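You operate a simulated robot arm through the tools that you are given. There is no shell and no other tool. Be economical: measure what you need, move in short steps, check, and stop when the job is done.

Carry out the task below with a simulated robot arm. There is one attempt and no reset: what you move stays moved.

Task
Put the yellow wiping pad on the wooden packing table away on the ledge behind the coater. Count the black tubs on the wooden packing table, then put as many of the black rubber blocks from the wooden packing table on the low shelf of the slot cart. The order is free.

It is judged by the outcome, as a careful person would: the job done as asked, and still so three seconds after it is handed in. It fails if anything else is knocked over, pushed out of place, dropped, spilled or broken.

Robot
A 6-joint arm with a two-finger parallel gripper on a trunk, on a base that drives. Base frame: it is fixed to the floor where the robot stands at the start and does not move with it; the origin is under the middle of the robot, x ahead of it, y to its left, z up; the surface under the hand at the start is at about z = 800. Units: mm, degrees, N and s.
With the tool pointing down near the work surface it reaches from about 580 to 940 mm from the robot's upright axis, wherever it stands. Its first joint turns from -149.0 to 149.0 degrees. Places, roughly: black rubber block (6x5x3 cm) [1000, -200, 800]; ledge behind the coater (15x104 cm) [-2820, 4920, 280]; low shelf of the slot cart [700, -2100, 200]. Payload 3.43 kg.
The tool frame sits at the grasp point between the pads (the TCP): z along the fingers, y along the line on which they close. The tips reach 34 mm beyond it. The gripper opens to 128 mm. The fingers are 24 mm wide and 12 mm thick; the gripper's body (48 by 130 mm) begins 96 mm behind the TCP.
Orientation is told as [roll, pitch, yaw] about the base's x, y, z axes, in that order, counted from this pose: with the fingers straight down and closing along the base's y, the tool's x points along the base's -x, its y along +y and its z along -z.

Tools
- The arm moves only by the tool apply_moves. Its argument "rows" is a list of rows, each a list of 7 numbers: the shift along the tool's x, y, z in units of 30 mm (1.0 is 30 mm), then the turn, a rotation vector about the tool's x, y, z in units of 4 degrees (1.0 is 4 degrees), then the closure in counts, from 0 (fully open) to 255 (shut). In form: [[x, y, z, rx, ry, rz, jaw], ...]. A call has 1 to 8 rows; each row shifts and turns the commanded pose from where the row before left it, along the tool's axes as they then stand. A call with a number of a shift or a turn outside -1 to 1 is refused whole. A row lasts 0.2 s, in which the tool goes at most 50 mm and 8.6 degrees; a call with a longer step from one row to the next is refused whole, and so is a gripper value outside its range. Where a pose cannot be reached the arm comes as near as it can. A force on the tool above 40 N (or 10 N above the force at the start of the call, whichever is more), or a blocked arm, ends the call early, and 0.2 s more pass. The fingers move at their own pace (about 108 mm/s each) and stop on an object; they squeeze with about 30 N. The grip force told is the motor's: it shows also when the fingers shut on nothing. Time passes only in rows, and 0.2 s behind the last, so rows that do not move let the fingers close. The reply holds the time, the measured pose of the TCP, the force on the tool along the base axes, the opening and the grip force, in the units named above and with some noise, with the torque about the TCP (base axes, N m) and any sound that the robot's microphone picked up.
- Cameras (640 x 400 px; columns grow to the right, rows downward): "scene" is now at [37.7, 145.6, 1562.2]; the picture's right is [-0.28, -0.96, 0.00], its down [-0.62, 0.18, -0.77] and it looks along [0.74, -0.21, -0.64] (base axes); focal length 270 px, centre (320, 200). "wrist" rides on the gripper at [76, -11, -160] in the tool frame; the picture's right is [0.15, 0.99, 0.00], its down [-0.88, 0.13, -0.46] and it looks along [-0.45, 0.07, 0.89] (tool axes); focal length 234 px, centre (320, 200). There is no depth. A picture from a camera that has moved, and an enlarged one, comes with that camera's place and axes in the base frame and with its lens.
- grab_frame(camera): a new picture of that camera. It takes no simulated time.
- move_column(by): slides the trunk up (or, below 0, down) by that many mm; the arm and the scene camera ride with it, the base frame stays. It gives what a move gives, with no picture.
- drive_base(legs): drives the robot by 1 to 6 legs, each [ahead, turn to the left] in mm and degrees, along the robot's own axes; the way and the turn of a leg run together, so that a leg with both is an arc; at most 1500 mm and 180 degrees a leg. The arm and the cameras ride along, it lands a little off, and it stops where it bumps. It gives what a move gives.
- aim_head(pan, tilt): turns the head with the scene camera to pan (to the left, within 155 degrees either way) and tilt (down, from -29 to 69), counted from straight ahead of the robot. It gives what a move gives.
- enlarge(camera, box): a new picture of the part [left, top, right, bottom] of that camera's present view, enlarged. It takes no simulated time.
- job_done(): hands the job in; it is judged then, once.

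Work in short steps. Places have to be worked out from the pictures, the camera data and where the tool is seen: move nearer, look again, correct. Check each grasp and each placing, and mend what went wrong. You have 165 turns and 120 pictures in all, those below and enlarged ones among them. Open the gripper and draw the arm clear of the work before you hand the job in, unless the task says otherwise; then end with one line.

The tools are called after "Emit:" as name(argument=value, ...) on one line, values as JSON. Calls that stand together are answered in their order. apply_moves: Moves the arm, as the interface text tells. Its arguments: {"type":"object","properties":{"rows":{"type":"array"}},"required":["rows"]} The other tools are called the same way: move_column (by) slides the trunk up or down; drive_base (legs) drives the base; aim_head (pan, tilt) turns the head that bears the scene camera; grab_frame (camera) takes a picture; enlarge (camera, box) takes an enlarged picture of a part of a camera's view; job_done () hands the job in.

At the start:

```text
time_s: 0.0
ee_pos: [581.9, -308.9, 1111.7]
tool_rot: [0.1, 0.0, 0.4]
force: [0.4, -0.2, 0.1]
wrist_torque: [0.0, -0.03, -0.02]
opening: 127.7
finger_force: 0.1
trunk travel left (down, up): [-575.0, 135.0]
robot x, y, heading: [-0.8, 0.7, -0.2]
head pan, tilt: [-16.0, 39.9]
```

scene: 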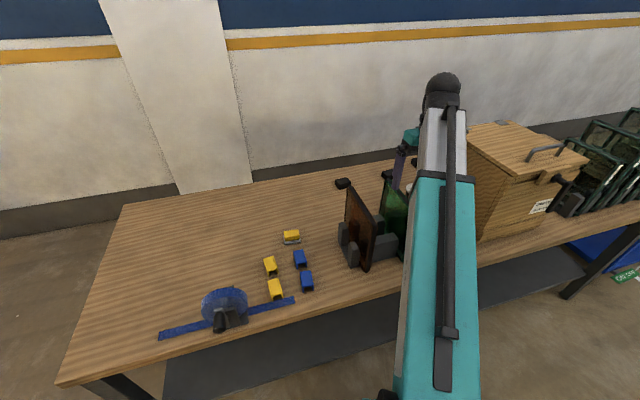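
wrist: 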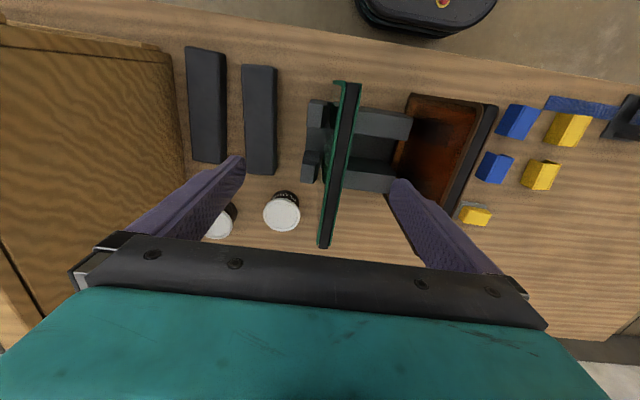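

I'll first look over the table with the head, to find the tubs, blocks and pad.

Emit:
enlarge(camera="scene", box=[220, 120, 460, 270])

Emit:
aim_head(pan=-45, tilt=40)

Emit:
grab_frame(camera="scene")

```text
2.67 times, centred on (340, 195) of scene
camera zoom: at [37.7, 145.6, 1562.2], right [-0.28, -0.96, 0.0], down [-0.62, 0.18, -0.77], along [0.74, -0.21, -0.64], focal length 719 px, centre (267, 213)
```

zoom: 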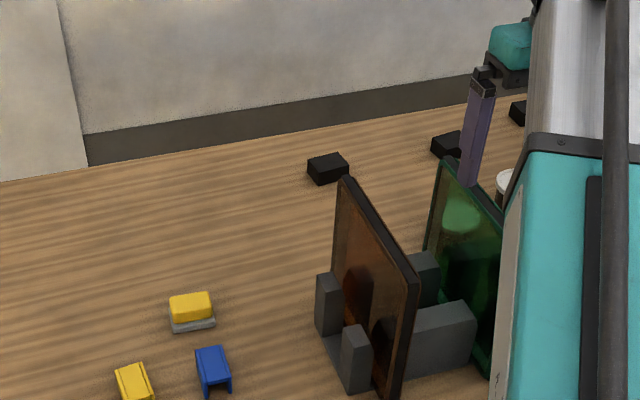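

```text
time_s: 0.9
ee_pos: [581.9, -308.1, 1111.3]
tool_rot: [0.0, 0.0, 0.4]
force: [0.1, -0.8, 0.2]
wrist_torque: [0.0, 0.01, -0.03]
opening: 128.2
finger_force: 0.0
trunk travel left (down, up): [-575.0, 135.0]
robot x, y, heading: [-1.2, 3.4, -0.1]
head pan, tilt: [-45.0, 40.0]
```

```text
116 pictures are left
camera scene: at [16.1, 109.0, 1562.1], right [-0.71, -0.71, 0.0], down [-0.45, 0.45, -0.77], along [0.54, -0.54, -0.64], focal length 270 px, centre (320, 200)
```

scene: 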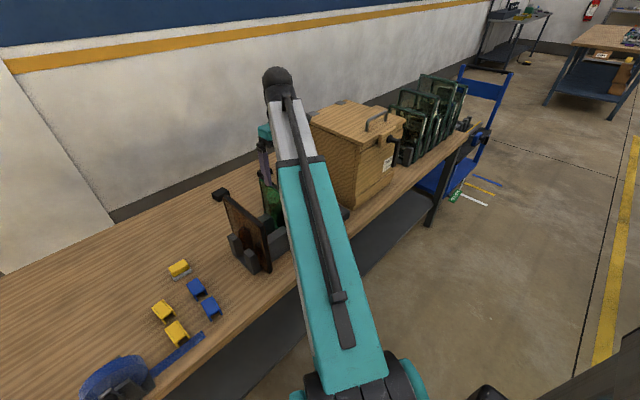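

The arm blocks the view. I'll raise the trunk and turn the base left, then look back at the table with the head.

Emit:
move_column(by=130)

Emit:
drive_base(legs=[[-200, 0], [0, 70]])

Emit:
aim_head(pan=-90, tilt=35)

Emit:
grab_frame(camera="scene")

```text
time_s: 2.5
ee_pos: [582.2, -308.8, 1242.3]
tool_rot: [0.1, 0.0, 0.4]
force: [0.5, -0.1, -0.5]
wrist_torque: [0.03, 0.01, 0.0]
opening: 128.1
finger_force: 0.0
trunk travel left (down, up): [-705.0, 5.0]
robot x, y, heading: [2.5, 0.9, -0.0]
head pan, tilt: [-45.0, 40.0]
```

```text
time_s: 8.4
ee_pos: [286.9, 446.2, 1241.0]
tool_rot: [0.0, 0.0, 71.5]
force: [0.2, -0.1, 0.2]
wrist_torque: [-0.03, 0.05, -0.01]
opening: 127.9
finger_force: 0.1
trunk travel left (down, up): [-705.0, 5.0]
robot x, y, heading: [-222.4, 6.5, 70.8]
head pan, tilt: [-45.0, 40.0]
```

```text
time_s: 9.6
ee_pos: [285.7, 446.8, 1241.8]
tool_rot: [0.0, 0.1, 71.3]
force: [-0.2, 0.2, 0.4]
wrist_torque: [-0.02, 0.0, -0.02]
opening: 128.3
finger_force: 0.1
trunk travel left (down, up): [-705.0, 5.0]
robot x, y, heading: [-223.0, 4.5, 70.7]
head pan, tilt: [-90.0, 35.0]
```

```text
115 pictures are left
camera scene: at [-316.6, -9.1, 1699.6], right [-0.33, -0.94, 0.0], down [-0.54, 0.19, -0.82], along [0.77, -0.27, -0.57], focal length 270 px, centre (320, 200)
```

scene: 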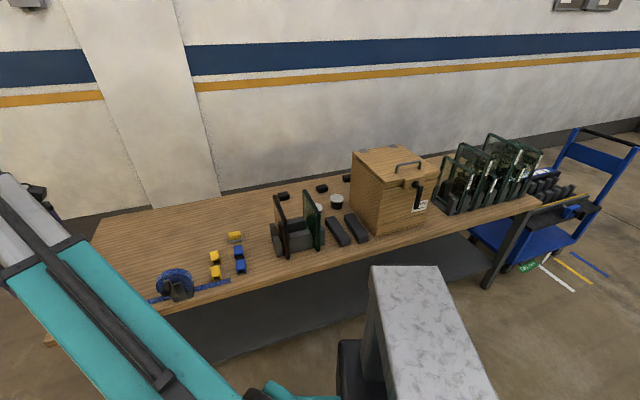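

The view is clear now; enlarge the centre and the right side.

Emit:
enlarge(camera="scene", box=[260, 150, 420, 250])

Emit:
enlarge(camera="scene", box=[420, 110, 640, 280])

Emit:
enlarge(camera="scene", box=[130, 200, 270, 310])

```text
4.00 times, centred on (340, 200) of scene
camera zoom: at [-316.6, -9.1, 1699.6], right [-0.33, -0.94, 0.0], down [-0.54, 0.19, -0.82], along [0.77, -0.27, -0.57], focal length 1079 px, centre (240, 200)
```

zoom: 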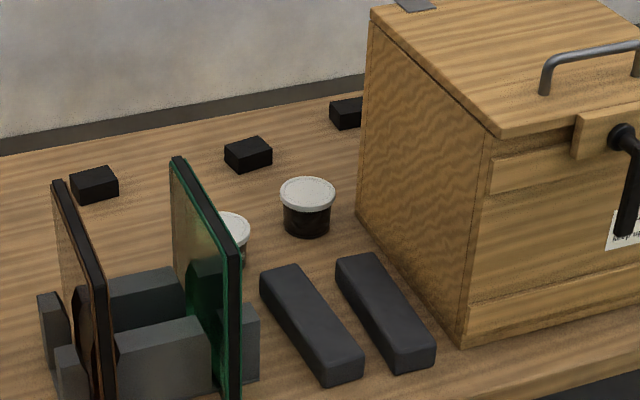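

```text
2.35 times, centred on (530, 195) of scene
camera zoom: at [-316.6, -9.1, 1699.6], right [-0.33, -0.94, 0.0], down [-0.54, 0.19, -0.82], along [0.77, -0.27, -0.57], focal length 635 px, centre (-174, 212)
```

zoom: 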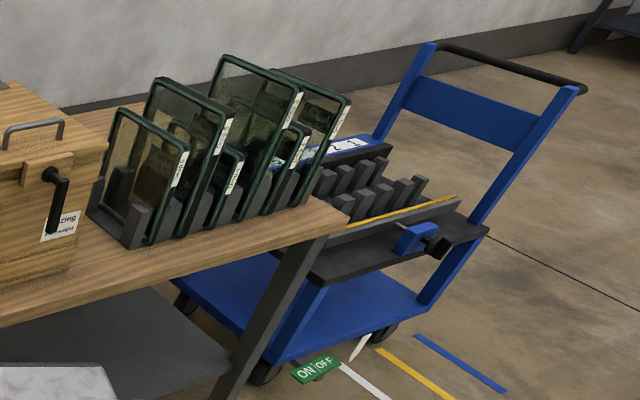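

```text
3.64 times, centred on (200, 255) of scene
camera zoom: at [-316.6, -9.1, 1699.6], right [-0.33, -0.94, 0.0], down [-0.54, 0.19, -0.82], along [0.77, -0.27, -0.57], focal length 981 px, centre (756, 0)
```

zoom: 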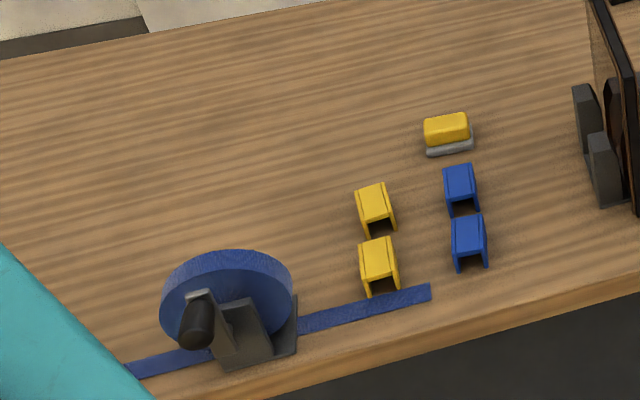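

Two tubs are visible, perhaps more behind the box. I'll look at the surroundings of the robot before driving.

Emit:
aim_head(pan=-120, tilt=45)

Emit:
grab_frame(camera="scene")

Emit:
aim_head(pan=40, tilt=15)

Emit:
grab_frame(camera="scene")

Emit:
aim_head(pan=120, tilt=20)

Emit:
grab_frame(camera="scene")

```text
time_s: 10.5
ee_pos: [286.2, 446.6, 1240.2]
tool_rot: [0.0, 0.0, 71.4]
force: [0.2, 0.9, 0.0]
wrist_torque: [0.0, 0.03, -0.01]
opening: 127.9
finger_force: 0.0
trunk travel left (down, up): [-705.0, 5.0]
robot x, y, heading: [-223.8, 7.8, 70.6]
head pan, tilt: [-120.0, 45.0]
```

```text
111 pictures are left
camera scene: at [-346.4, -41.8, 1684.9], right [-0.76, -0.65, 0.0], down [-0.46, 0.54, -0.71], along [0.46, -0.54, -0.71], focal length 270 px, centre (320, 200)
```

scene: 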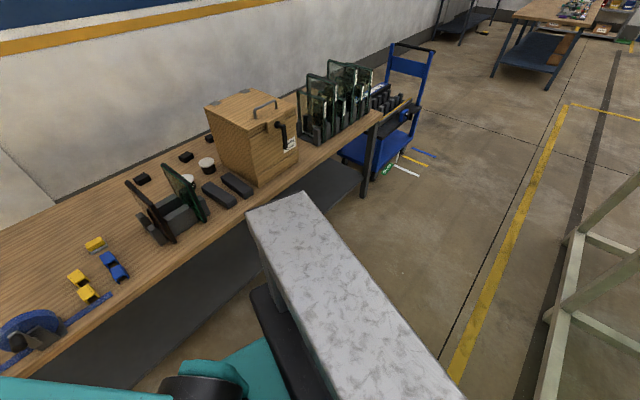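

```text
time_s: 13.0
ee_pos: [286.7, 446.1, 1241.4]
tool_rot: [0.1, 0.0, 71.2]
force: [-0.4, -0.2, -1.0]
wrist_torque: [0.01, 0.01, 0.0]
opening: 128.0
finger_force: 0.0
trunk travel left (down, up): [-705.0, 5.0]
robot x, y, heading: [-226.0, 8.5, 70.7]
head pan, tilt: [40.0, 15.0]
```

```text
110 pictures are left
camera scene: at [-432.4, 107.3, 1731.7], right [0.94, 0.35, 0.0], down [0.09, -0.24, -0.97], along [-0.34, 0.9, -0.26], focal length 270 px, centre (320, 200)
```

scene: 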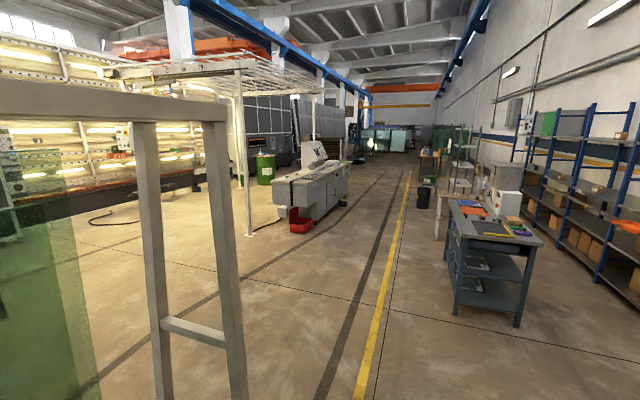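

```text
time_s: 14.5
ee_pos: [286.6, 446.9, 1241.5]
tool_rot: [0.1, 0.1, 71.4]
force: [0.3, 0.2, 0.6]
wrist_torque: [-0.04, 0.01, 0.02]
opening: 127.9
finger_force: 0.1
trunk travel left (down, up): [-705.0, 5.0]
robot x, y, heading: [-228.1, 4.9, 70.8]
head pan, tilt: [120.0, 20.0]
```

```text
109 pictures are left
camera scene: at [-491.0, 2.7, 1723.5], right [-0.18, 0.98, 0.0], down [0.34, 0.06, -0.94], along [-0.92, -0.17, -0.34], focal length 270 px, centre (320, 200)
```

scene: 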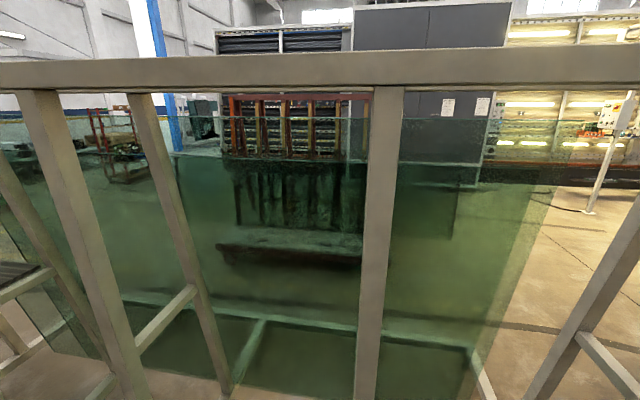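

The wide shape is the robot's own trunk; a glass rack stands behind me (x about -1050), so there is space along the table. I'll reverse along the table to look behind the box.

Emit:
drive_base(legs=[[0, 19], [-1350, 0]])

Emit:
aim_head(pan=-70, tilt=30)

Emit:
grab_frame(camera="scene")

```text
time_s: 23.6
ee_pos: [112.4, -763.2, 1241.6]
tool_rot: [0.0, 0.0, 91.5]
force: [0.3, -0.8, 0.2]
wrist_torque: [0.02, -0.02, -0.01]
opening: 127.9
finger_force: 0.1
trunk travel left (down, up): [-705.0, 5.0]
robot x, y, heading: [-219.0, -1353.7, 91.1]
head pan, tilt: [120.0, 20.0]
```

```text
time_s: 26.4
ee_pos: [112.6, -763.5, 1241.1]
tool_rot: [0.0, 0.1, 91.5]
force: [-0.1, 0.0, -0.4]
wrist_torque: [0.04, 0.0, 0.04]
opening: 128.0
finger_force: 0.0
trunk travel left (down, up): [-705.0, 5.0]
robot x, y, heading: [-218.1, -1353.4, 91.0]
head pan, tilt: [-70.0, 30.0]
```

```text
108 pictures are left
camera scene: at [-299.7, -1369.0, 1707.5], right [0.36, -0.93, 0.0], down [-0.47, -0.18, -0.87], along [0.81, 0.31, -0.5], focal length 270 px, centre (320, 200)
```

scene: 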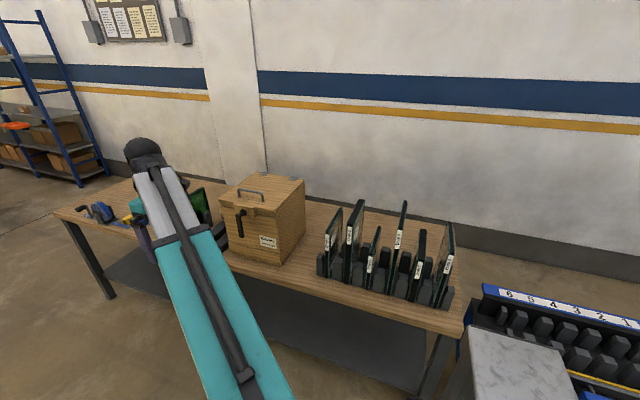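

Emit:
enlarge(camera="scene", box=[180, 150, 480, 340])

Emit:
aim_head(pan=-110, tilt=40)

Emit:
grab_frame(camera="scene")

```text
2.11 times, centred on (330, 245) of scene
camera zoom: at [-299.7, -1369.0, 1707.5], right [0.36, -0.93, 0.0], down [-0.47, -0.18, -0.87], along [0.81, 0.31, -0.5], focal length 568 px, centre (299, 105)
```

zoom: 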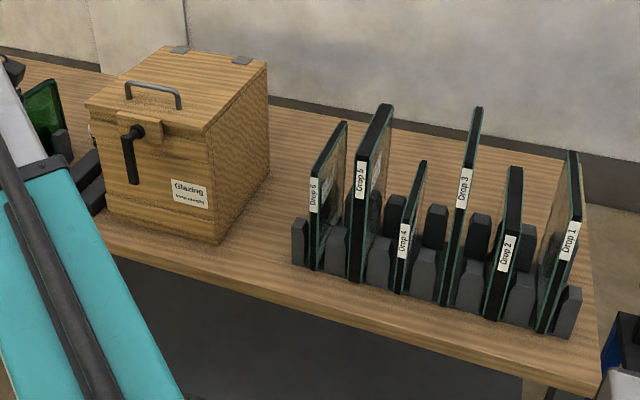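

```text
time_s: 27.5
ee_pos: [111.5, -764.3, 1242.4]
tool_rot: [0.1, 0.0, 91.6]
force: [0.2, 0.6, -1.0]
wrist_torque: [-0.02, 0.0, -0.01]
opening: 128.1
finger_force: 0.0
trunk travel left (down, up): [-705.0, 5.0]
robot x, y, heading: [-215.2, -1351.9, 91.1]
head pan, tilt: [-110.0, 40.0]
```

```text
106 pictures are left
camera scene: at [-303.5, -1429.1, 1692.1], right [-0.32, -0.95, 0.0], down [-0.61, 0.21, -0.77], along [0.73, -0.25, -0.64], focal length 270 px, centre (320, 200)
```

scene: 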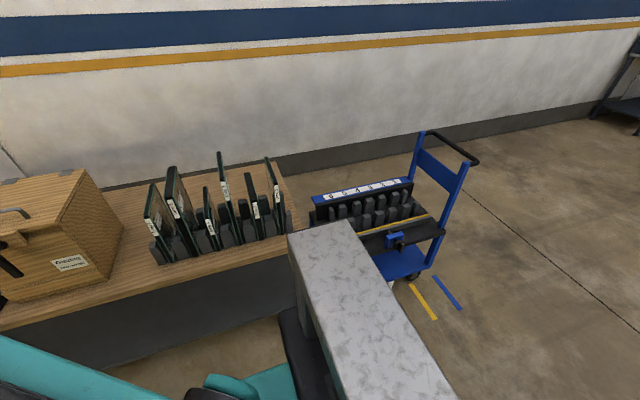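

The box stands at x≈530–835, y≈-550…-850 (top ≈1120); the space behind it is hidden. I'll drive back in front of the blocks and use the wrist camera to look behind it.

Emit:
drive_base(legs=[[920, 0], [0, -91], [220, 0]])

Emit:
grab_frame(camera="wrist")

Emit:
aim_head(pan=10, tilt=45)

Emit:
grab_frame(camera="scene")

```text
time_s: 39.6
ee_pos: [573.5, -772.9, 1240.5]
tool_rot: [0.0, 0.1, 0.8]
force: [-0.3, 0.4, -0.3]
wrist_torque: [-0.01, 0.02, 0.07]
opening: 128.0
finger_force: 0.0
trunk travel left (down, up): [-705.0, 5.0]
robot x, y, heading: [-14.2, -471.7, 0.9]
head pan, tilt: [-110.0, 40.0]
```

```text
105 pictures are left
camera wrist: at [497.4, -785.7, 1401.8], right [-0.16, 0.99, 0.0], down [0.88, 0.14, 0.46], along [0.45, 0.07, -0.89], focal length 234 px, centre (320, 200)
```

wrist: 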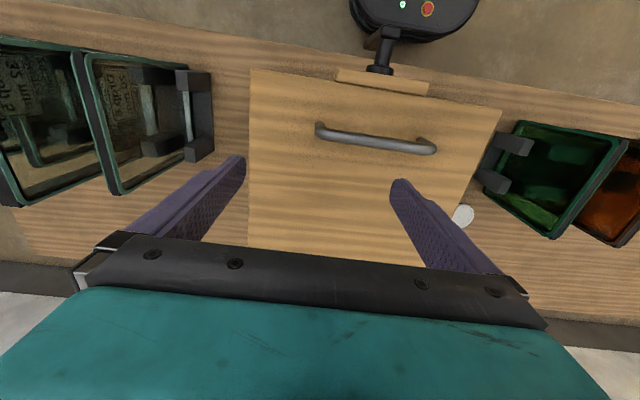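

```text
time_s: 41.6
ee_pos: [572.5, -772.8, 1241.3]
tool_rot: [0.0, 0.0, 0.8]
force: [0.6, -0.2, -0.5]
wrist_torque: [0.02, 0.02, -0.01]
opening: 127.8
finger_force: 0.0
trunk travel left (down, up): [-705.0, 5.0]
robot x, y, heading: [-9.3, -470.6, 1.0]
head pan, tilt: [10.0, 45.0]
```

```text
104 pictures are left
camera scene: at [21.7, -287.9, 1684.8], right [0.19, -0.98, 0.0], down [-0.69, -0.14, -0.71], along [0.69, 0.14, -0.71], focal length 270 px, centre (320, 200)
```

scene: 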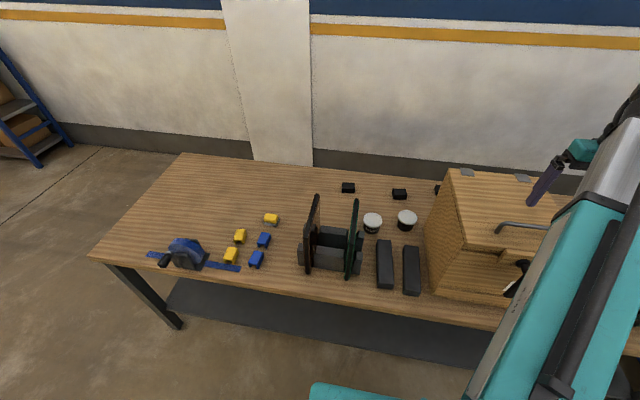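

Two tubs seen so far; I still need to see behind the box. I'll drive 130 mm ahead and move the hand forward and left over the box, looking with the wrist camera.

Emit:
drive_base(legs=[[130, 0]])

Emit:
apply_moves(rows=[[-1, 0.5, 0, 0, 0, 0, 0], [-1, 0.5, 0, 0, 0, 0, 0], [-1, 0.5, 0, 0, 0, 0, 0], [-1, 0.5, 0, 0, 0, 0, 0], [-1, 0.5, 0, 0, 0, 0, 0]])

Emit:
grab_frame(camera="wrist")

```text
time_s: 43.0
ee_pos: [708.8, -770.9, 1240.3]
tool_rot: [0.0, 0.1, 0.9]
force: [0.0, 0.0, 0.9]
wrist_torque: [0.03, 0.05, -0.02]
opening: 128.2
finger_force: 0.1
trunk travel left (down, up): [-705.0, 5.0]
robot x, y, heading: [120.9, -467.3, 1.0]
head pan, tilt: [10.0, 45.0]
```

```text
time_s: 43.8
ee_pos: [789.6, -729.1, 1243.6]
tool_rot: [-0.2, 0.0, 1.6]
force: [4.3, -10.4, -2.6]
wrist_torque: [1.85, 0.58, 0.92]
opening: 128.0
finger_force: 0.0
trunk travel left (down, up): [-705.0, 5.0]
robot x, y, heading: [123.1, -463.7, 1.2]
head pan, tilt: [10.0, 45.0]
stopped in row 3: the force on the tool passed its limit at 56 N (the readings are from after the stop); the commanded pose is now the measured one
```

```text
103 pictures are left
camera wrist: at [713.7, -742.4, 1403.4], right [-0.17, 0.98, 0.0], down [0.88, 0.16, 0.45], along [0.45, 0.08, -0.89], focal length 234 px, centre (320, 200)
```

wrist: 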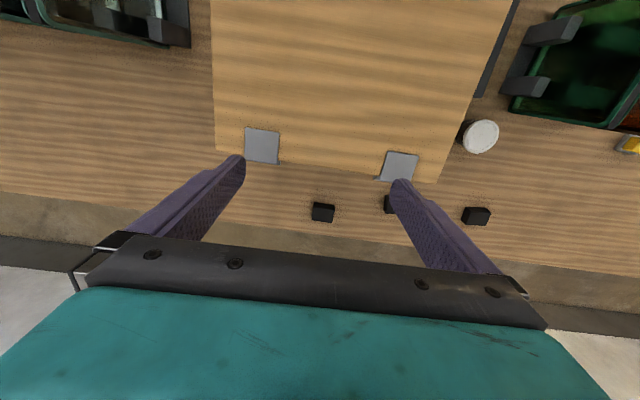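

Something touched at 56 N. I'll look at the scene to see what before moving anything.

Emit:
aim_head(pan=-15, tilt=30)

Emit:
grab_frame(camera="scene")

Emit:
enlarge(camera="wrist", box=[200, 90, 520, 290])

```text
time_s: 44.6
ee_pos: [789.0, -729.0, 1242.3]
tool_rot: [-0.2, 0.1, 1.5]
force: [7.9, -19.6, -1.1]
wrist_torque: [3.45, 1.26, 1.74]
opening: 127.7
finger_force: 0.0
trunk travel left (down, up): [-705.0, 5.0]
robot x, y, heading: [124.4, -469.0, 0.9]
head pan, tilt: [-15.0, 30.0]
```

```text
102 pictures are left
camera scene: at [164.3, -322.7, 1707.4], right [-0.24, -0.97, 0.0], down [-0.49, 0.12, -0.87], along [0.84, -0.21, -0.5], focal length 270 px, centre (320, 200)
```

scene: 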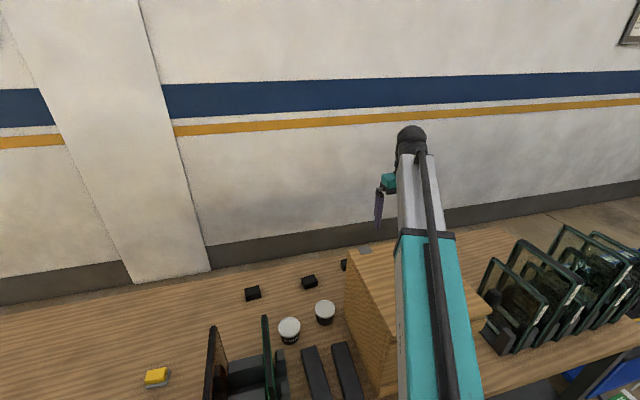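

```text
2.00 times, centred on (360, 190) of wrist
camera zoom: at [713.5, -742.0, 1403.6], right [-0.17, 0.98, 0.0], down [0.88, 0.16, 0.45], along [0.45, 0.08, -0.89], focal length 468 px, centre (240, 220)
```

zoom: 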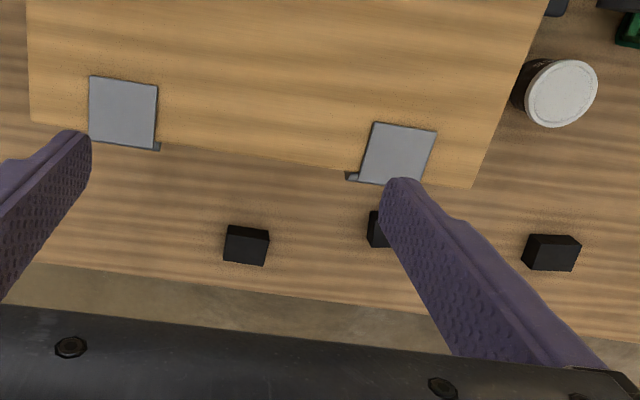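

Nothing in the room touches the hand; the torque puts the contact about 175 mm above the TCP on its left, so likely the hand against my own forearm. I'll back off along the same path.

Emit:
apply_moves(rows=[[0.5, -0.5, 0, 0, 0, 0, 0], [1, -0.5, 0, 0, 0, 0, 0]])

Emit:
enlarge(camera="scene", box=[330, 100, 490, 260])

```text
time_s: 45.2
ee_pos: [743.6, -761.2, 1243.6]
tool_rot: [-0.3, 0.1, 1.4]
force: [-0.8, -0.4, -0.3]
wrist_torque: [0.01, -0.03, 0.01]
opening: 128.3
finger_force: 0.1
trunk travel left (down, up): [-705.0, 5.0]
robot x, y, heading: [125.2, -469.4, 1.1]
head pan, tilt: [-15.0, 30.0]
```

```text
2.50 times, centred on (410, 180) of scene
camera zoom: at [163.8, -323.0, 1707.5], right [-0.24, -0.97, 0.0], down [-0.48, 0.12, -0.87], along [0.84, -0.21, -0.5], focal length 674 px, centre (95, 250)
```

zoom: 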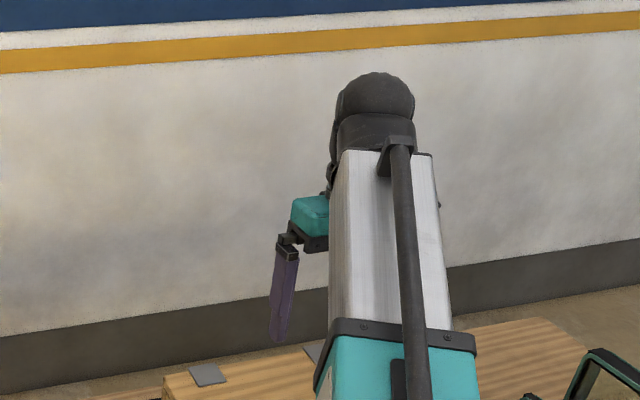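

Force is gone, so I backed off cleanly. I'll swing the hand left at this reach, turning its yaw with the arm, and watch the force.

Emit:
apply_moves(rows=[[0, 0, 0, 0, 0, 1, 0], [0, 0, 0, 0, 0, 1, 0], [0, 0, 0, 0, 0, 1, 0], [0, 0, 0, 0, 0, 1, 0], [0, 0, 0, 0, 0, 1, 0]])

Emit:
apply_moves(rows=[[0, 1, 0, 0, 0, 0, 0], [0, 1, 0, 0, 0, 0, 0], [0, 1, 0, 0, 0, 0, 0], [0, 1, 0, 0, 0, 0, 0], [0, 1, 0, 0, 0, 0, 0], [0, 1, 0, 0, 0, 0, 0]])

Emit:
grab_frame(camera="scene")

```text
time_s: 45.8
ee_pos: [744.8, -760.8, 1242.8]
tool_rot: [-0.5, 0.1, -2.3]
force: [1.8, -16.7, 2.0]
wrist_torque: [2.78, 0.39, 1.38]
opening: 128.0
finger_force: 0.0
trunk travel left (down, up): [-705.0, 5.0]
robot x, y, heading: [123.6, -468.7, 1.1]
head pan, tilt: [-15.0, 30.0]
stopped in row 2: the force on the tool passed its limit at 76 N (the readings are from after the stop); the commanded pose is now the measured one
```

```text
time_s: 46.0
ee_pos: [744.0, -752.4, 1244.4]
tool_rot: [-0.7, -0.1, -1.7]
force: [3.2, -14.3, -0.3]
wrist_torque: [2.42, 0.42, 1.19]
opening: 128.2
finger_force: 0.1
trunk travel left (down, up): [-705.0, 5.0]
robot x, y, heading: [124.2, -470.5, 1.0]
head pan, tilt: [-15.0, 30.0]
stopped in row 1: the force on the tool passed its limit at 57 N (the readings are from after the stop); the commanded pose is now the measured one
```

```text
99 pictures are left
camera scene: at [164.4, -322.4, 1707.4], right [-0.24, -0.97, 0.0], down [-0.49, 0.12, -0.87], along [0.84, -0.21, -0.5], focal length 270 px, centre (320, 200)
```

scene: 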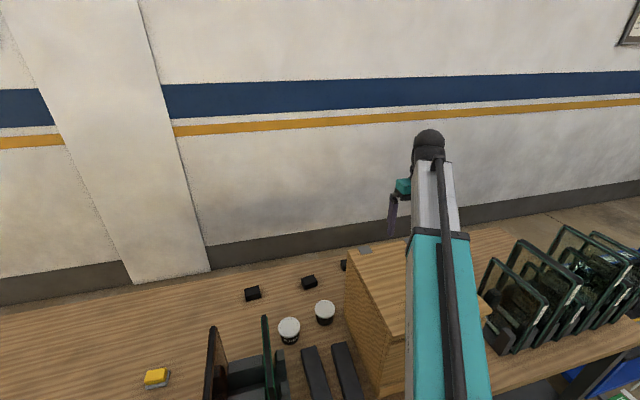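

Turning clockwise worsens it, so the hand must keep a yaw well left of the arm's azimuth. I'll turn counter-clockwise instead.

Emit:
apply_moves(rows=[[0, -0.3, 0, 0, 0, -1, 0], [0, 0, 0, 0, 0, -1, 0], [0, 0, 0, 0, 0, -1, 0], [0, 0, 0, 0, 0, -1, 0], [0, 0, 0, 0, 0, -1, 0], [0, 0, 0, 0, 0, -1, 0], [0, 0, 0, 0, 0, -1, 0], [0, 0, 0, 0, 0, -1, 0]])

Emit:
apply_moves(rows=[[0, 0, 0, 0, 0, -1, 0], [0, 0, 0, 0, 0, -1, 0], [0, 0, 0, 0, 0, -1, 0], [0, 0, 0, 0, 0, -1, 0], [0, 0, 0, 0, 0, -1, 0], [0, 0, 0, 0, 0, -1, 0], [0, 0, 0, 0, 0, -1, 0], [0, 0, 0, 0, 0, -1, 0]])

Emit:
grab_frame(camera="scene")

```text
time_s: 47.9
ee_pos: [744.9, -763.3, 1241.7]
tool_rot: [-0.5, 0.3, 30.1]
force: [0.5, 0.3, 0.7]
wrist_torque: [-0.01, 0.01, 0.0]
opening: 127.9
finger_force: 0.1
trunk travel left (down, up): [-705.0, 5.0]
robot x, y, heading: [121.7, -471.5, 1.0]
head pan, tilt: [-15.0, 30.0]
```

```text
time_s: 49.6
ee_pos: [744.3, -762.8, 1244.2]
tool_rot: [-0.2, 0.5, 62.1]
force: [-1.4, 0.8, 0.0]
wrist_torque: [-0.01, -0.01, 0.01]
opening: 128.1
finger_force: 0.0
trunk travel left (down, up): [-705.0, 5.0]
robot x, y, heading: [124.9, -468.0, 1.1]
head pan, tilt: [-15.0, 30.0]
```

```text
98 pictures are left
camera scene: at [164.4, -322.8, 1707.5], right [-0.24, -0.97, 0.0], down [-0.49, 0.12, -0.87], along [0.84, -0.21, -0.5], focal length 270 px, centre (320, 200)
```

scene: 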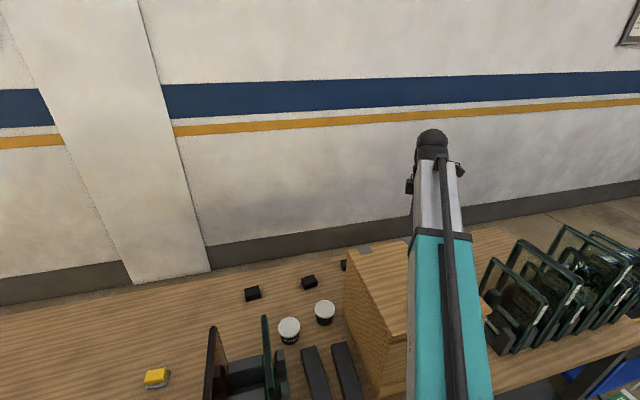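

The hand is free at yaw 62°. I'll turn to 90° and move over to block B (about (990,-490)), still high.

Emit:
apply_moves(rows=[[0, 0, 0, 0, 0, -1, 0], [0, 0, 0, 0, 0, -1, 0], [0, 0, 0, 0, 0, -1, 0], [0, 0, 0, 0, 0, -1, 0], [0, 0, 0, 0, 0, -1, 0], [0, 0, 0, 0, 0, -1, 0], [0, 0, 0, 0, 0, -1, 0]])

Emit:
apply_moves(rows=[[-1, -0.8, 0, 0, 0, 0, 0], [-1, -0.8, 0, 0, 0, 0, 0], [-1, -0.8, 0, 0, 0, 0, 0], [-1, -0.8, 0, 0, 0, 0, 0], [-1, -0.8, 0, 0, 0, 0, 0], [-1, -0.8, 0, 0, 0, 0, 0], [-1, -0.8, 0, 0, 0, 0, 0], [-0.6, 0, 0, 0, 0, 0, 0]])

Emit:
grab_frame(camera="wrist")

```text
time_s: 51.2
ee_pos: [745.8, -762.4, 1241.8]
tool_rot: [0.1, 0.6, 90.2]
force: [-0.2, -0.5, 0.2]
wrist_torque: [-0.03, 0.01, 0.03]
opening: 127.7
finger_force: 0.1
trunk travel left (down, up): [-705.0, 5.0]
robot x, y, heading: [125.2, -468.7, 1.0]
head pan, tilt: [-15.0, 30.0]
```

```text
time_s: 53.0
ee_pos: [913.2, -534.0, 1240.5]
tool_rot: [0.1, 0.6, 90.1]
force: [-0.5, 0.2, -0.1]
wrist_torque: [-0.04, -0.02, 0.0]
opening: 128.2
finger_force: 0.1
trunk travel left (down, up): [-705.0, 5.0]
robot x, y, heading: [122.1, -470.2, 1.1]
head pan, tilt: [-15.0, 30.0]
```

```text
97 pictures are left
camera wrist: at [923.8, -608.7, 1401.2], right [-0.99, -0.15, 0.0], down [-0.13, 0.89, 0.45], along [-0.07, 0.44, -0.89], focal length 234 px, centre (320, 200)
```

wrist: 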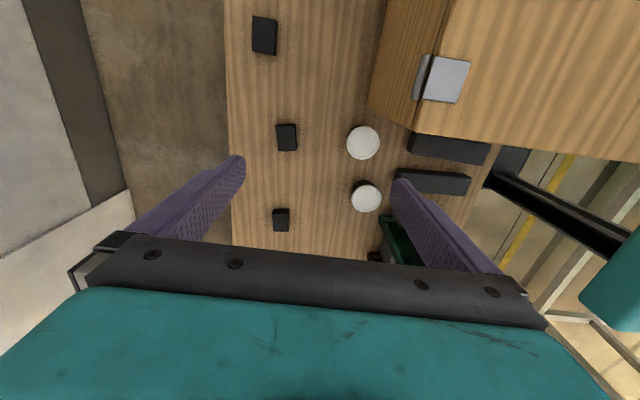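

From here I see three blocks (A, B, C) and two tubs. I'll shift right to check the rest of the strip behind the box.

Emit:
apply_moves(rows=[[1, 0, 0, 0, 0, 0, 0], [1, 0, 0, 0, 0, 0, 0], [1, 0, 0, 0, 0, 0, 0], [1, 0, 0, 0, 0, 0, 0], [1, 0, 0, 0, 0, 0, 0], [1, 0, 0, 0, 0, 0, 0], [1, 0, 0, 0, 0, 0, 0]])

Emit:
grab_frame(camera="wrist")

```text
time_s: 54.6
ee_pos: [910.7, -746.9, 1240.9]
tool_rot: [0.1, 0.5, 90.0]
force: [1.4, -0.3, 0.3]
wrist_torque: [-0.01, -0.02, 0.0]
opening: 128.3
finger_force: 0.0
trunk travel left (down, up): [-705.0, 5.0]
robot x, y, heading: [120.2, -466.3, 1.1]
head pan, tilt: [-15.0, 30.0]
```

```text
96 pictures are left
camera wrist: at [922.8, -821.2, 1402.7], right [-0.99, -0.15, 0.0], down [-0.13, 0.88, 0.45], along [-0.07, 0.44, -0.89], focal length 234 px, centre (320, 200)
```

wrist: 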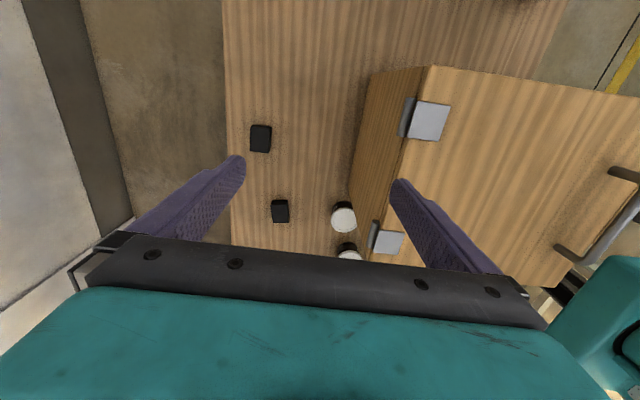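

Nothing else is hidden behind the box, so the count is two tubs. Before lowering I want to understand the arm's posture; I'll move over block B and look down with the scene camera.

Emit:
apply_moves(rows=[[-1, -0.31, 0, 0, 0, 0, 0], [-1, -0.31, 0, 0, 0, 0, 0], [-1, -0.31, 0, 0, 0, 0, 0], [-1, -0.31, 0, 0, 0, 0, 0], [-1, -0.31, 0, 0, 0, 0, 0], [-1, -0.31, 0, 0, 0, 0, 0], [-1, -0.31, 0, 0, 0, 0, 0], [-1, -0.31, 0, 0, 0, 0, 0]])

Emit:
aim_head(pan=-10, tilt=55)

Emit:
grab_frame(camera="scene")

Emit:
grab_frame(camera="wrist")

```text
time_s: 56.5
ee_pos: [984.4, -504.2, 1237.8]
tool_rot: [0.1, 0.6, 90.1]
force: [-0.2, 0.8, 0.2]
wrist_torque: [0.02, -0.01, 0.0]
opening: 128.2
finger_force: 0.1
trunk travel left (down, up): [-705.0, 5.0]
robot x, y, heading: [122.0, -465.8, 1.0]
head pan, tilt: [-15.0, 30.0]
```

```text
time_s: 57.3
ee_pos: [983.8, -503.8, 1238.9]
tool_rot: [0.1, 0.6, 90.2]
force: [-0.5, 1.3, 0.6]
wrist_torque: [-0.03, 0.0, 0.04]
opening: 128.0
finger_force: 0.1
trunk travel left (down, up): [-705.0, 5.0]
robot x, y, heading: [124.3, -469.2, 1.0]
head pan, tilt: [-10.0, 55.0]
```

```text
95 pictures are left
camera scene: at [148.0, -312.3, 1671.5], right [-0.16, -0.99, 0.0], down [-0.81, 0.13, -0.57], along [0.57, -0.09, -0.82], focal length 270 px, centre (320, 200)
```

scene: 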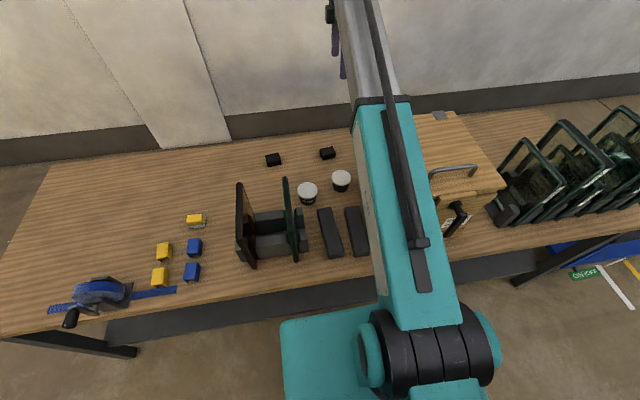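

```text
94 pictures are left
camera wrist: at [994.6, -579.9, 1399.2], right [-0.99, -0.15, 0.0], down [-0.13, 0.88, 0.45], along [-0.07, 0.44, -0.89], focal length 234 px, centre (320, 200)
```

wrist: 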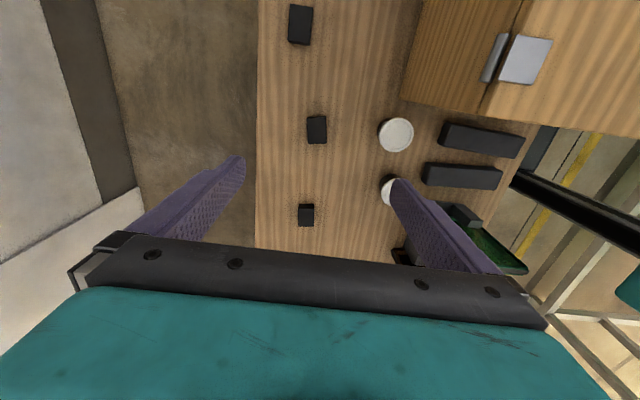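

The forearm rises from an elbow near the trunk, so I'd rather keep the trunk high and reach down with the arm. I'll centre over B and descend 240 mm.

Emit:
apply_moves(rows=[[-0.8, 0, 0, 0, 0, 0, 0], [0, 0, 1, 0, 0, 0, 0], [0, 0, 1, 0, 0, 0, 0], [0, 0, 1, 0, 0, 0, 0], [0, 0, 1, 0, 0, 0, 0], [0, 0, 1, 0, 0, 0, 0], [0, 0, 1, 0, 0, 0, 0], [0, 0, 1, 0, 0, 0, 0]])

Emit:
grab_frame(camera="wrist")

Emit:
grab_frame(camera="scene")

```text
time_s: 59.1
ee_pos: [985.2, -484.4, 1030.5]
tool_rot: [0.0, 0.6, 90.1]
force: [0.0, 0.8, -0.5]
wrist_torque: [0.0, -0.02, 0.0]
opening: 127.8
finger_force: 0.1
trunk travel left (down, up): [-705.0, 5.0]
robot x, y, heading: [127.1, -472.1, 1.0]
head pan, tilt: [-10.0, 55.0]
```

```text
93 pictures are left
camera wrist: at [996.7, -558.7, 1192.0], right [-0.99, -0.15, 0.0], down [-0.13, 0.89, 0.45], along [-0.07, 0.44, -0.89], focal length 234 px, centre (320, 200)
```

wrist: 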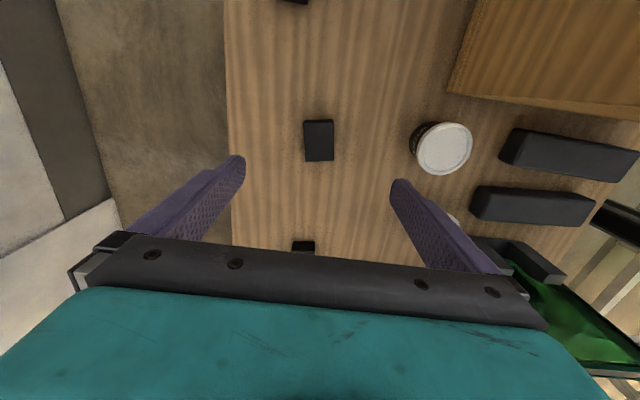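

```text
92 pictures are left
camera scene: at [148.3, -312.1, 1671.4], right [-0.16, -0.99, 0.0], down [-0.81, 0.13, -0.57], along [0.57, -0.09, -0.82], focal length 270 px, centre (320, 200)
```

scene: 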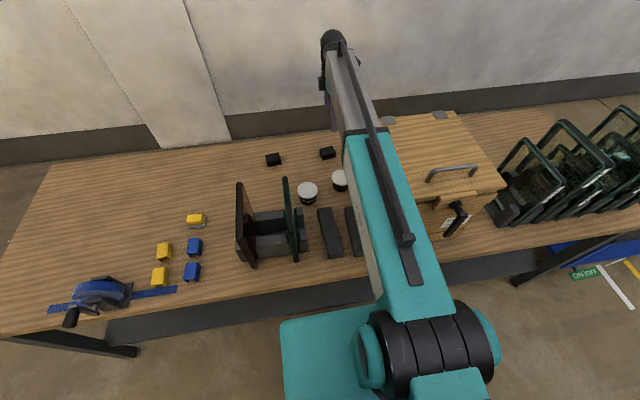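

B is at (984,-478), but lowered further my forearm's right edge (≈-550) would pass close to the box side (≈-577). I'll raise the hand and shift the base about 65 mm left with a backing S-curve.

Emit:
apply_moves(rows=[[0, 0, -1, 0, 0, 0, 0], [0, 0, -1, 0, 0, 0, 0], [0, 0, -1, 0, 0, 0, 0], [0, 0, -1, 0, 0, 0, 0], [0, 0, -1, 0, 0, 0, 0], [0, 0, -1, 0, 0, 0, 0], [0, 0, -1, 0, 0, 0, 0]])

Emit:
drive_base(legs=[[-200, -20], [-200, 20], [400, 0]])

```text
time_s: 60.7
ee_pos: [987.0, -482.7, 1240.0]
tool_rot: [0.1, 0.6, 90.0]
force: [0.5, 0.4, 0.5]
wrist_torque: [0.02, 0.02, 0.02]
opening: 128.2
finger_force: 0.1
trunk travel left (down, up): [-705.0, 5.0]
robot x, y, heading: [126.2, -468.5, 1.2]
head pan, tilt: [-10.0, 55.0]
```

```text
time_s: 66.3
ee_pos: [992.8, -423.1, 1238.4]
tool_rot: [0.1, 0.6, 89.6]
force: [0.3, -0.2, -0.3]
wrist_torque: [0.0, 0.08, 0.01]
opening: 127.8
finger_force: 0.1
trunk travel left (down, up): [-705.0, 5.0]
robot x, y, heading: [130.5, -405.1, 0.3]
head pan, tilt: [-10.0, 55.0]
```

Shifted. Now back over B (−55 mm in y) and down.

Emit:
apply_moves(rows=[[0.9, 0.15, 0, 0, 0, 0, 0], [0.9, 0.15, 0, 0, 0, 0, 0], [0, 0, 1, 0, 0, 0, 0], [0, 0, 1, 0, 0, 0, 0], [0, 0, 1, 0, 0, 0, 0], [0, 0, 1, 0, 0, 0, 0], [0, 0, 1, 0, 0, 0, 0], [0, 0, 1, 0, 0, 0, 0]])

Emit:
apply_moves(rows=[[0, 0, 1, 0, 0, 0, 0], [0, 0, 1, 0, 0, 0, 0], [0, 0, 1, 0, 0, 0, 0], [0, 0, 1, 0, 0, 0, 0]])

Emit:
grab_frame(camera="wrist")

Emit:
grab_frame(camera="scene")

```text
time_s: 68.1
ee_pos: [982.8, -478.8, 1056.2]
tool_rot: [0.0, 0.7, 89.6]
force: [0.6, -0.9, -0.9]
wrist_torque: [0.01, 0.0, 0.03]
opening: 128.0
finger_force: 0.2
trunk travel left (down, up): [-705.0, 5.0]
robot x, y, heading: [131.8, -405.5, 0.5]
head pan, tilt: [-10.0, 55.0]
```

```text
time_s: 69.1
ee_pos: [982.2, -479.8, 938.2]
tool_rot: [0.2, 0.6, 89.6]
force: [-0.3, -0.6, 0.2]
wrist_torque: [-0.02, 0.02, -0.03]
opening: 128.0
finger_force: 0.0
trunk travel left (down, up): [-705.0, 5.0]
robot x, y, heading: [132.3, -405.0, 0.2]
head pan, tilt: [-10.0, 55.0]
```

```text
91 pictures are left
camera wrist: at [991.8, -554.6, 1100.6], right [-0.99, -0.14, 0.0], down [-0.12, 0.89, 0.45], along [-0.06, 0.44, -0.89], focal length 234 px, centre (320, 200)
```

wrist: 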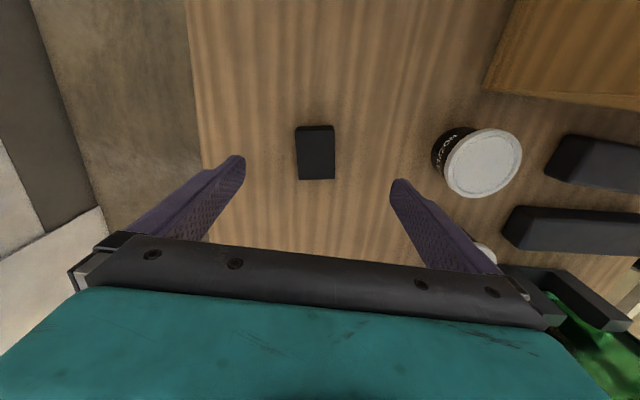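

```text
90 pictures are left
camera scene: at [154.8, -248.7, 1671.5], right [-0.17, -0.99, 0.0], down [-0.81, 0.14, -0.57], along [0.57, -0.1, -0.82], focal length 270 px, centre (320, 200)
```

scene: 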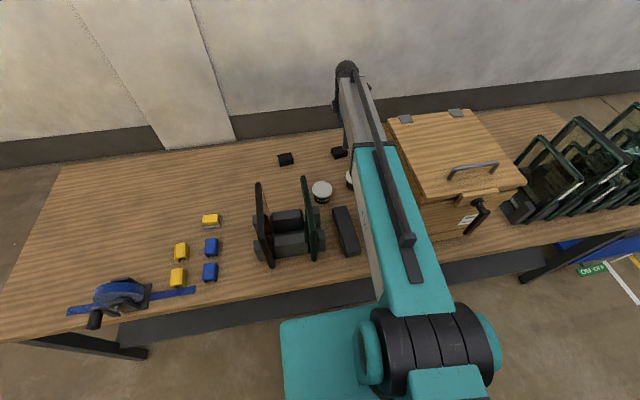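

Aligned over B, tub about 30 mm clear of the near finger, box clear. Descend to TCP ≈838 and close.

Emit:
apply_moves(rows=[[0, -0.1, 1, 0, 0, 0, 0], [0, 0, 1, 0, 0, 0, 0], [0, 0, 1, 0, 0, 0, 0], [0, 0, 0.3, 0, 0, 0, 0], [0, 0, 0, 0, 0, 0, 0]])

Emit:
apply_moves(rows=[[0, 0, 0, 0, 0, 0, 255], [0, 0, 0, 0, 0, 0, 255], [0, 0, 0, 0, 0, 0, 255], [0, 0, 0, 0, 0, 0, 255]])

```text
time_s: 70.3
ee_pos: [984.3, -480.9, 841.1]
tool_rot: [0.1, 0.6, 89.6]
force: [-0.4, 0.2, -0.4]
wrist_torque: [0.0, 0.02, 0.01]
opening: 127.9
finger_force: 0.0
trunk travel left (down, up): [-705.0, 5.0]
robot x, y, heading: [127.2, -403.2, 0.5]
head pan, tilt: [-10.0, 55.0]
```

```text
time_s: 71.3
ee_pos: [984.0, -480.6, 841.3]
tool_rot: [0.1, 0.6, 89.6]
force: [0.1, -0.7, -0.1]
wrist_torque: [0.02, -0.07, 0.0]
opening: 48.4
finger_force: 30.0
trunk travel left (down, up): [-705.0, 5.0]
robot x, y, heading: [128.7, -407.4, 0.5]
head pan, tilt: [-10.0, 55.0]
```

Gripped (48 mm). Lift straight up.

Emit:
apply_moves(rows=[[0, 0, -1, 0, 0, 0, 255], [0, 0, -1, 0, 0, 0, 255], [0, 0, -1, 0, 0, 0, 255], [0, 0, -1, 0, 0, 0, 255], [0, 0, -1, 0, 0, 0, 255], [0, 0, -1, 0, 0, 0, 255], [0, 0, -1, 0, 0, 0, 255], [0, 0, -1, 0, 0, 0, 255]])

Emit:
apply_moves(rows=[[0, 0, -1, 0, 0, 0, 255], [0, 0, -1, 0, 0, 0, 255], [0, 0, -1, 0, 0, 0, 255], [0, 0, -1, 0, 0, 0, 255], [0, 0, -1, 0, 0, 0, 255], [0, 0, -0.5, 0, 0, 0, 255], [0, 0, 0, 0, 0, 0, 255]])

Emit:
grab_frame(camera="wrist")

```text
time_s: 73.1
ee_pos: [983.6, -477.5, 1082.5]
tool_rot: [0.1, 0.6, 89.6]
force: [-0.3, -0.4, -0.5]
wrist_torque: [0.0, -0.03, 0.03]
opening: 47.6
finger_force: 29.7
trunk travel left (down, up): [-705.0, 5.0]
robot x, y, heading: [126.9, -405.8, 0.1]
head pan, tilt: [-10.0, 55.0]
```

```text
time_s: 74.7
ee_pos: [982.1, -475.1, 1245.8]
tool_rot: [0.1, 0.6, 89.7]
force: [-0.5, -0.2, -1.0]
wrist_torque: [0.01, -0.03, 0.01]
opening: 47.1
finger_force: 30.0
trunk travel left (down, up): [-705.0, 5.0]
robot x, y, heading: [125.4, -404.2, 0.4]
head pan, tilt: [-10.0, 55.0]
```

```text
89 pictures are left
camera wrist: at [992.8, -550.6, 1407.0], right [-0.99, -0.14, 0.0], down [-0.12, 0.89, 0.45], along [-0.07, 0.44, -0.89], focal length 234 px, centre (320, 200)
```

wrist: 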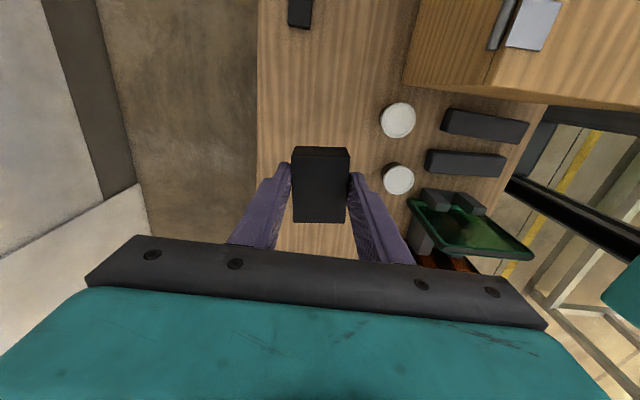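

Held well. I'll back off, turn right and drive along toward the cart, then look at it.

Emit:
drive_base(legs=[[-500, 0], [0, -90], [700, 0]])

Emit:
aim_head(pan=35, tilt=35)

Emit:
grab_frame(camera="scene")

```text
time_s: 87.1
ee_pos: [-458.7, -1940.2, 1244.2]
tool_rot: [0.1, 0.5, -1.4]
force: [0.1, -0.5, -0.7]
wrist_torque: [0.03, -0.01, -0.01]
opening: 44.1
finger_force: 30.0
trunk travel left (down, up): [-705.0, 5.0]
robot x, y, heading: [-373.9, -1090.4, -90.6]
head pan, tilt: [-10.0, 55.0]
```

```text
time_s: 88.2
ee_pos: [-458.4, -1941.3, 1244.7]
tool_rot: [0.1, 0.6, -1.3]
force: [0.6, -0.3, -0.6]
wrist_torque: [0.0, 0.01, 0.02]
opening: 44.1
finger_force: 29.3
trunk travel left (down, up): [-705.0, 5.0]
robot x, y, heading: [-370.4, -1084.5, -91.1]
head pan, tilt: [35.0, 35.0]
```

```text
88 pictures are left
camera scene: at [-150.6, -1119.8, 1699.6], right [-0.83, -0.56, 0.0], down [-0.32, 0.48, -0.82], along [0.46, -0.68, -0.57], focal length 270 px, centre (320, 200)
```

scene: 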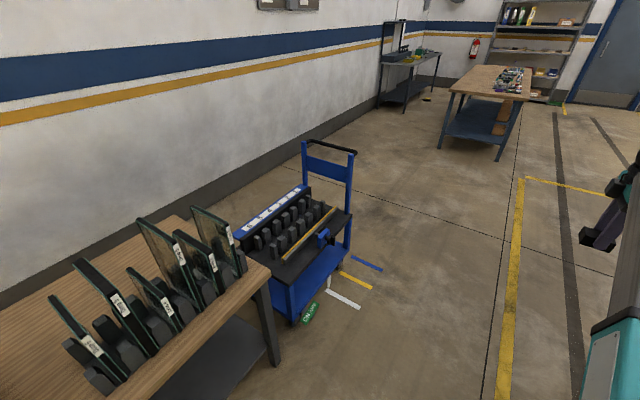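

The opening has crept from 48 to 44; check the grip and enlarge the cart.

Emit:
grab_frame(camera="wrist")

Emit:
enlarge(camera="scene", box=[220, 130, 400, 340])

```text
87 pictures are left
camera wrist: at [-533.0, -1950.9, 1406.7], right [-0.12, 0.99, 0.0], down [0.89, 0.11, 0.45], along [0.44, 0.06, -0.89], focal length 234 px, centre (320, 200)
```

wrist: 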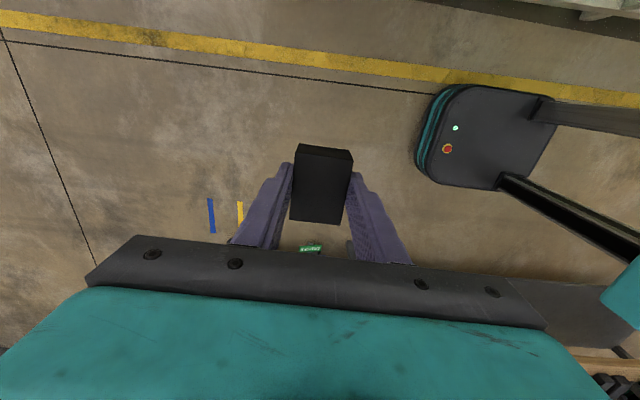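

```text
1.90 times, centred on (310, 235) of scene
camera zoom: at [-150.6, -1119.8, 1699.6], right [-0.83, -0.56, 0.0], down [-0.32, 0.48, -0.82], along [0.46, -0.68, -0.57], focal length 514 px, centre (339, 133)
```

zoom: 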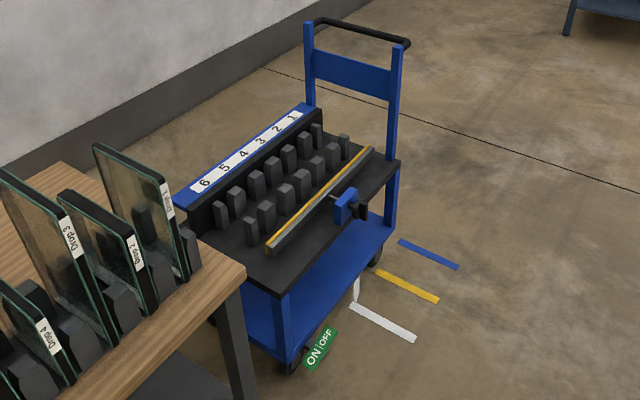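

The block is held well (rubber compressing slowly). The low shelf is under the slotted tray (tray underside ≈440, front edge ≈x 537; shelf front ≈490), open from the front. I'll drive in front of the cart and face it.

Emit:
drive_base(legs=[[900, 0], [0, 91]])

Emit:
aim_head(pan=0, tilt=50)

Emit:
grab_frame(camera="scene")

```text
time_s: 99.1
ee_pos: [474.3, -2084.8, 1245.8]
tool_rot: [0.2, 0.5, 90.5]
force: [0.2, 0.0, -2.1]
wrist_torque: [0.0, 0.05, 0.0]
opening: 44.2
finger_force: 30.0
trunk travel left (down, up): [-705.0, 5.0]
robot x, y, heading: [-381.0, -2008.6, 0.4]
head pan, tilt: [35.0, 35.0]
```

```text
time_s: 100.1
ee_pos: [473.9, -2085.0, 1245.0]
tool_rot: [0.1, 0.6, 90.5]
force: [0.6, 1.1, -0.6]
wrist_torque: [-0.01, 0.02, -0.02]
opening: 44.1
finger_force: 29.6
trunk travel left (down, up): [-705.0, 5.0]
robot x, y, heading: [-381.1, -2005.3, 0.1]
head pan, tilt: [0.0, 50.0]
```

```text
85 pictures are left
camera scene: at [-349.9, -1836.3, 1677.9], right [0.01, -1.0, 0.0], down [-0.77, -0.01, -0.64], along [0.64, 0.01, -0.77], focal length 270 px, centre (320, 200)
```

scene: 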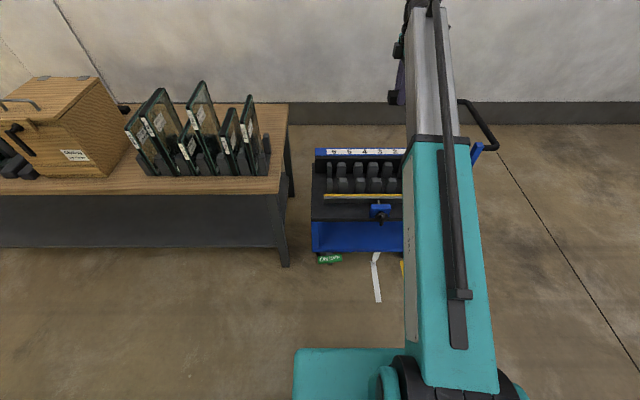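

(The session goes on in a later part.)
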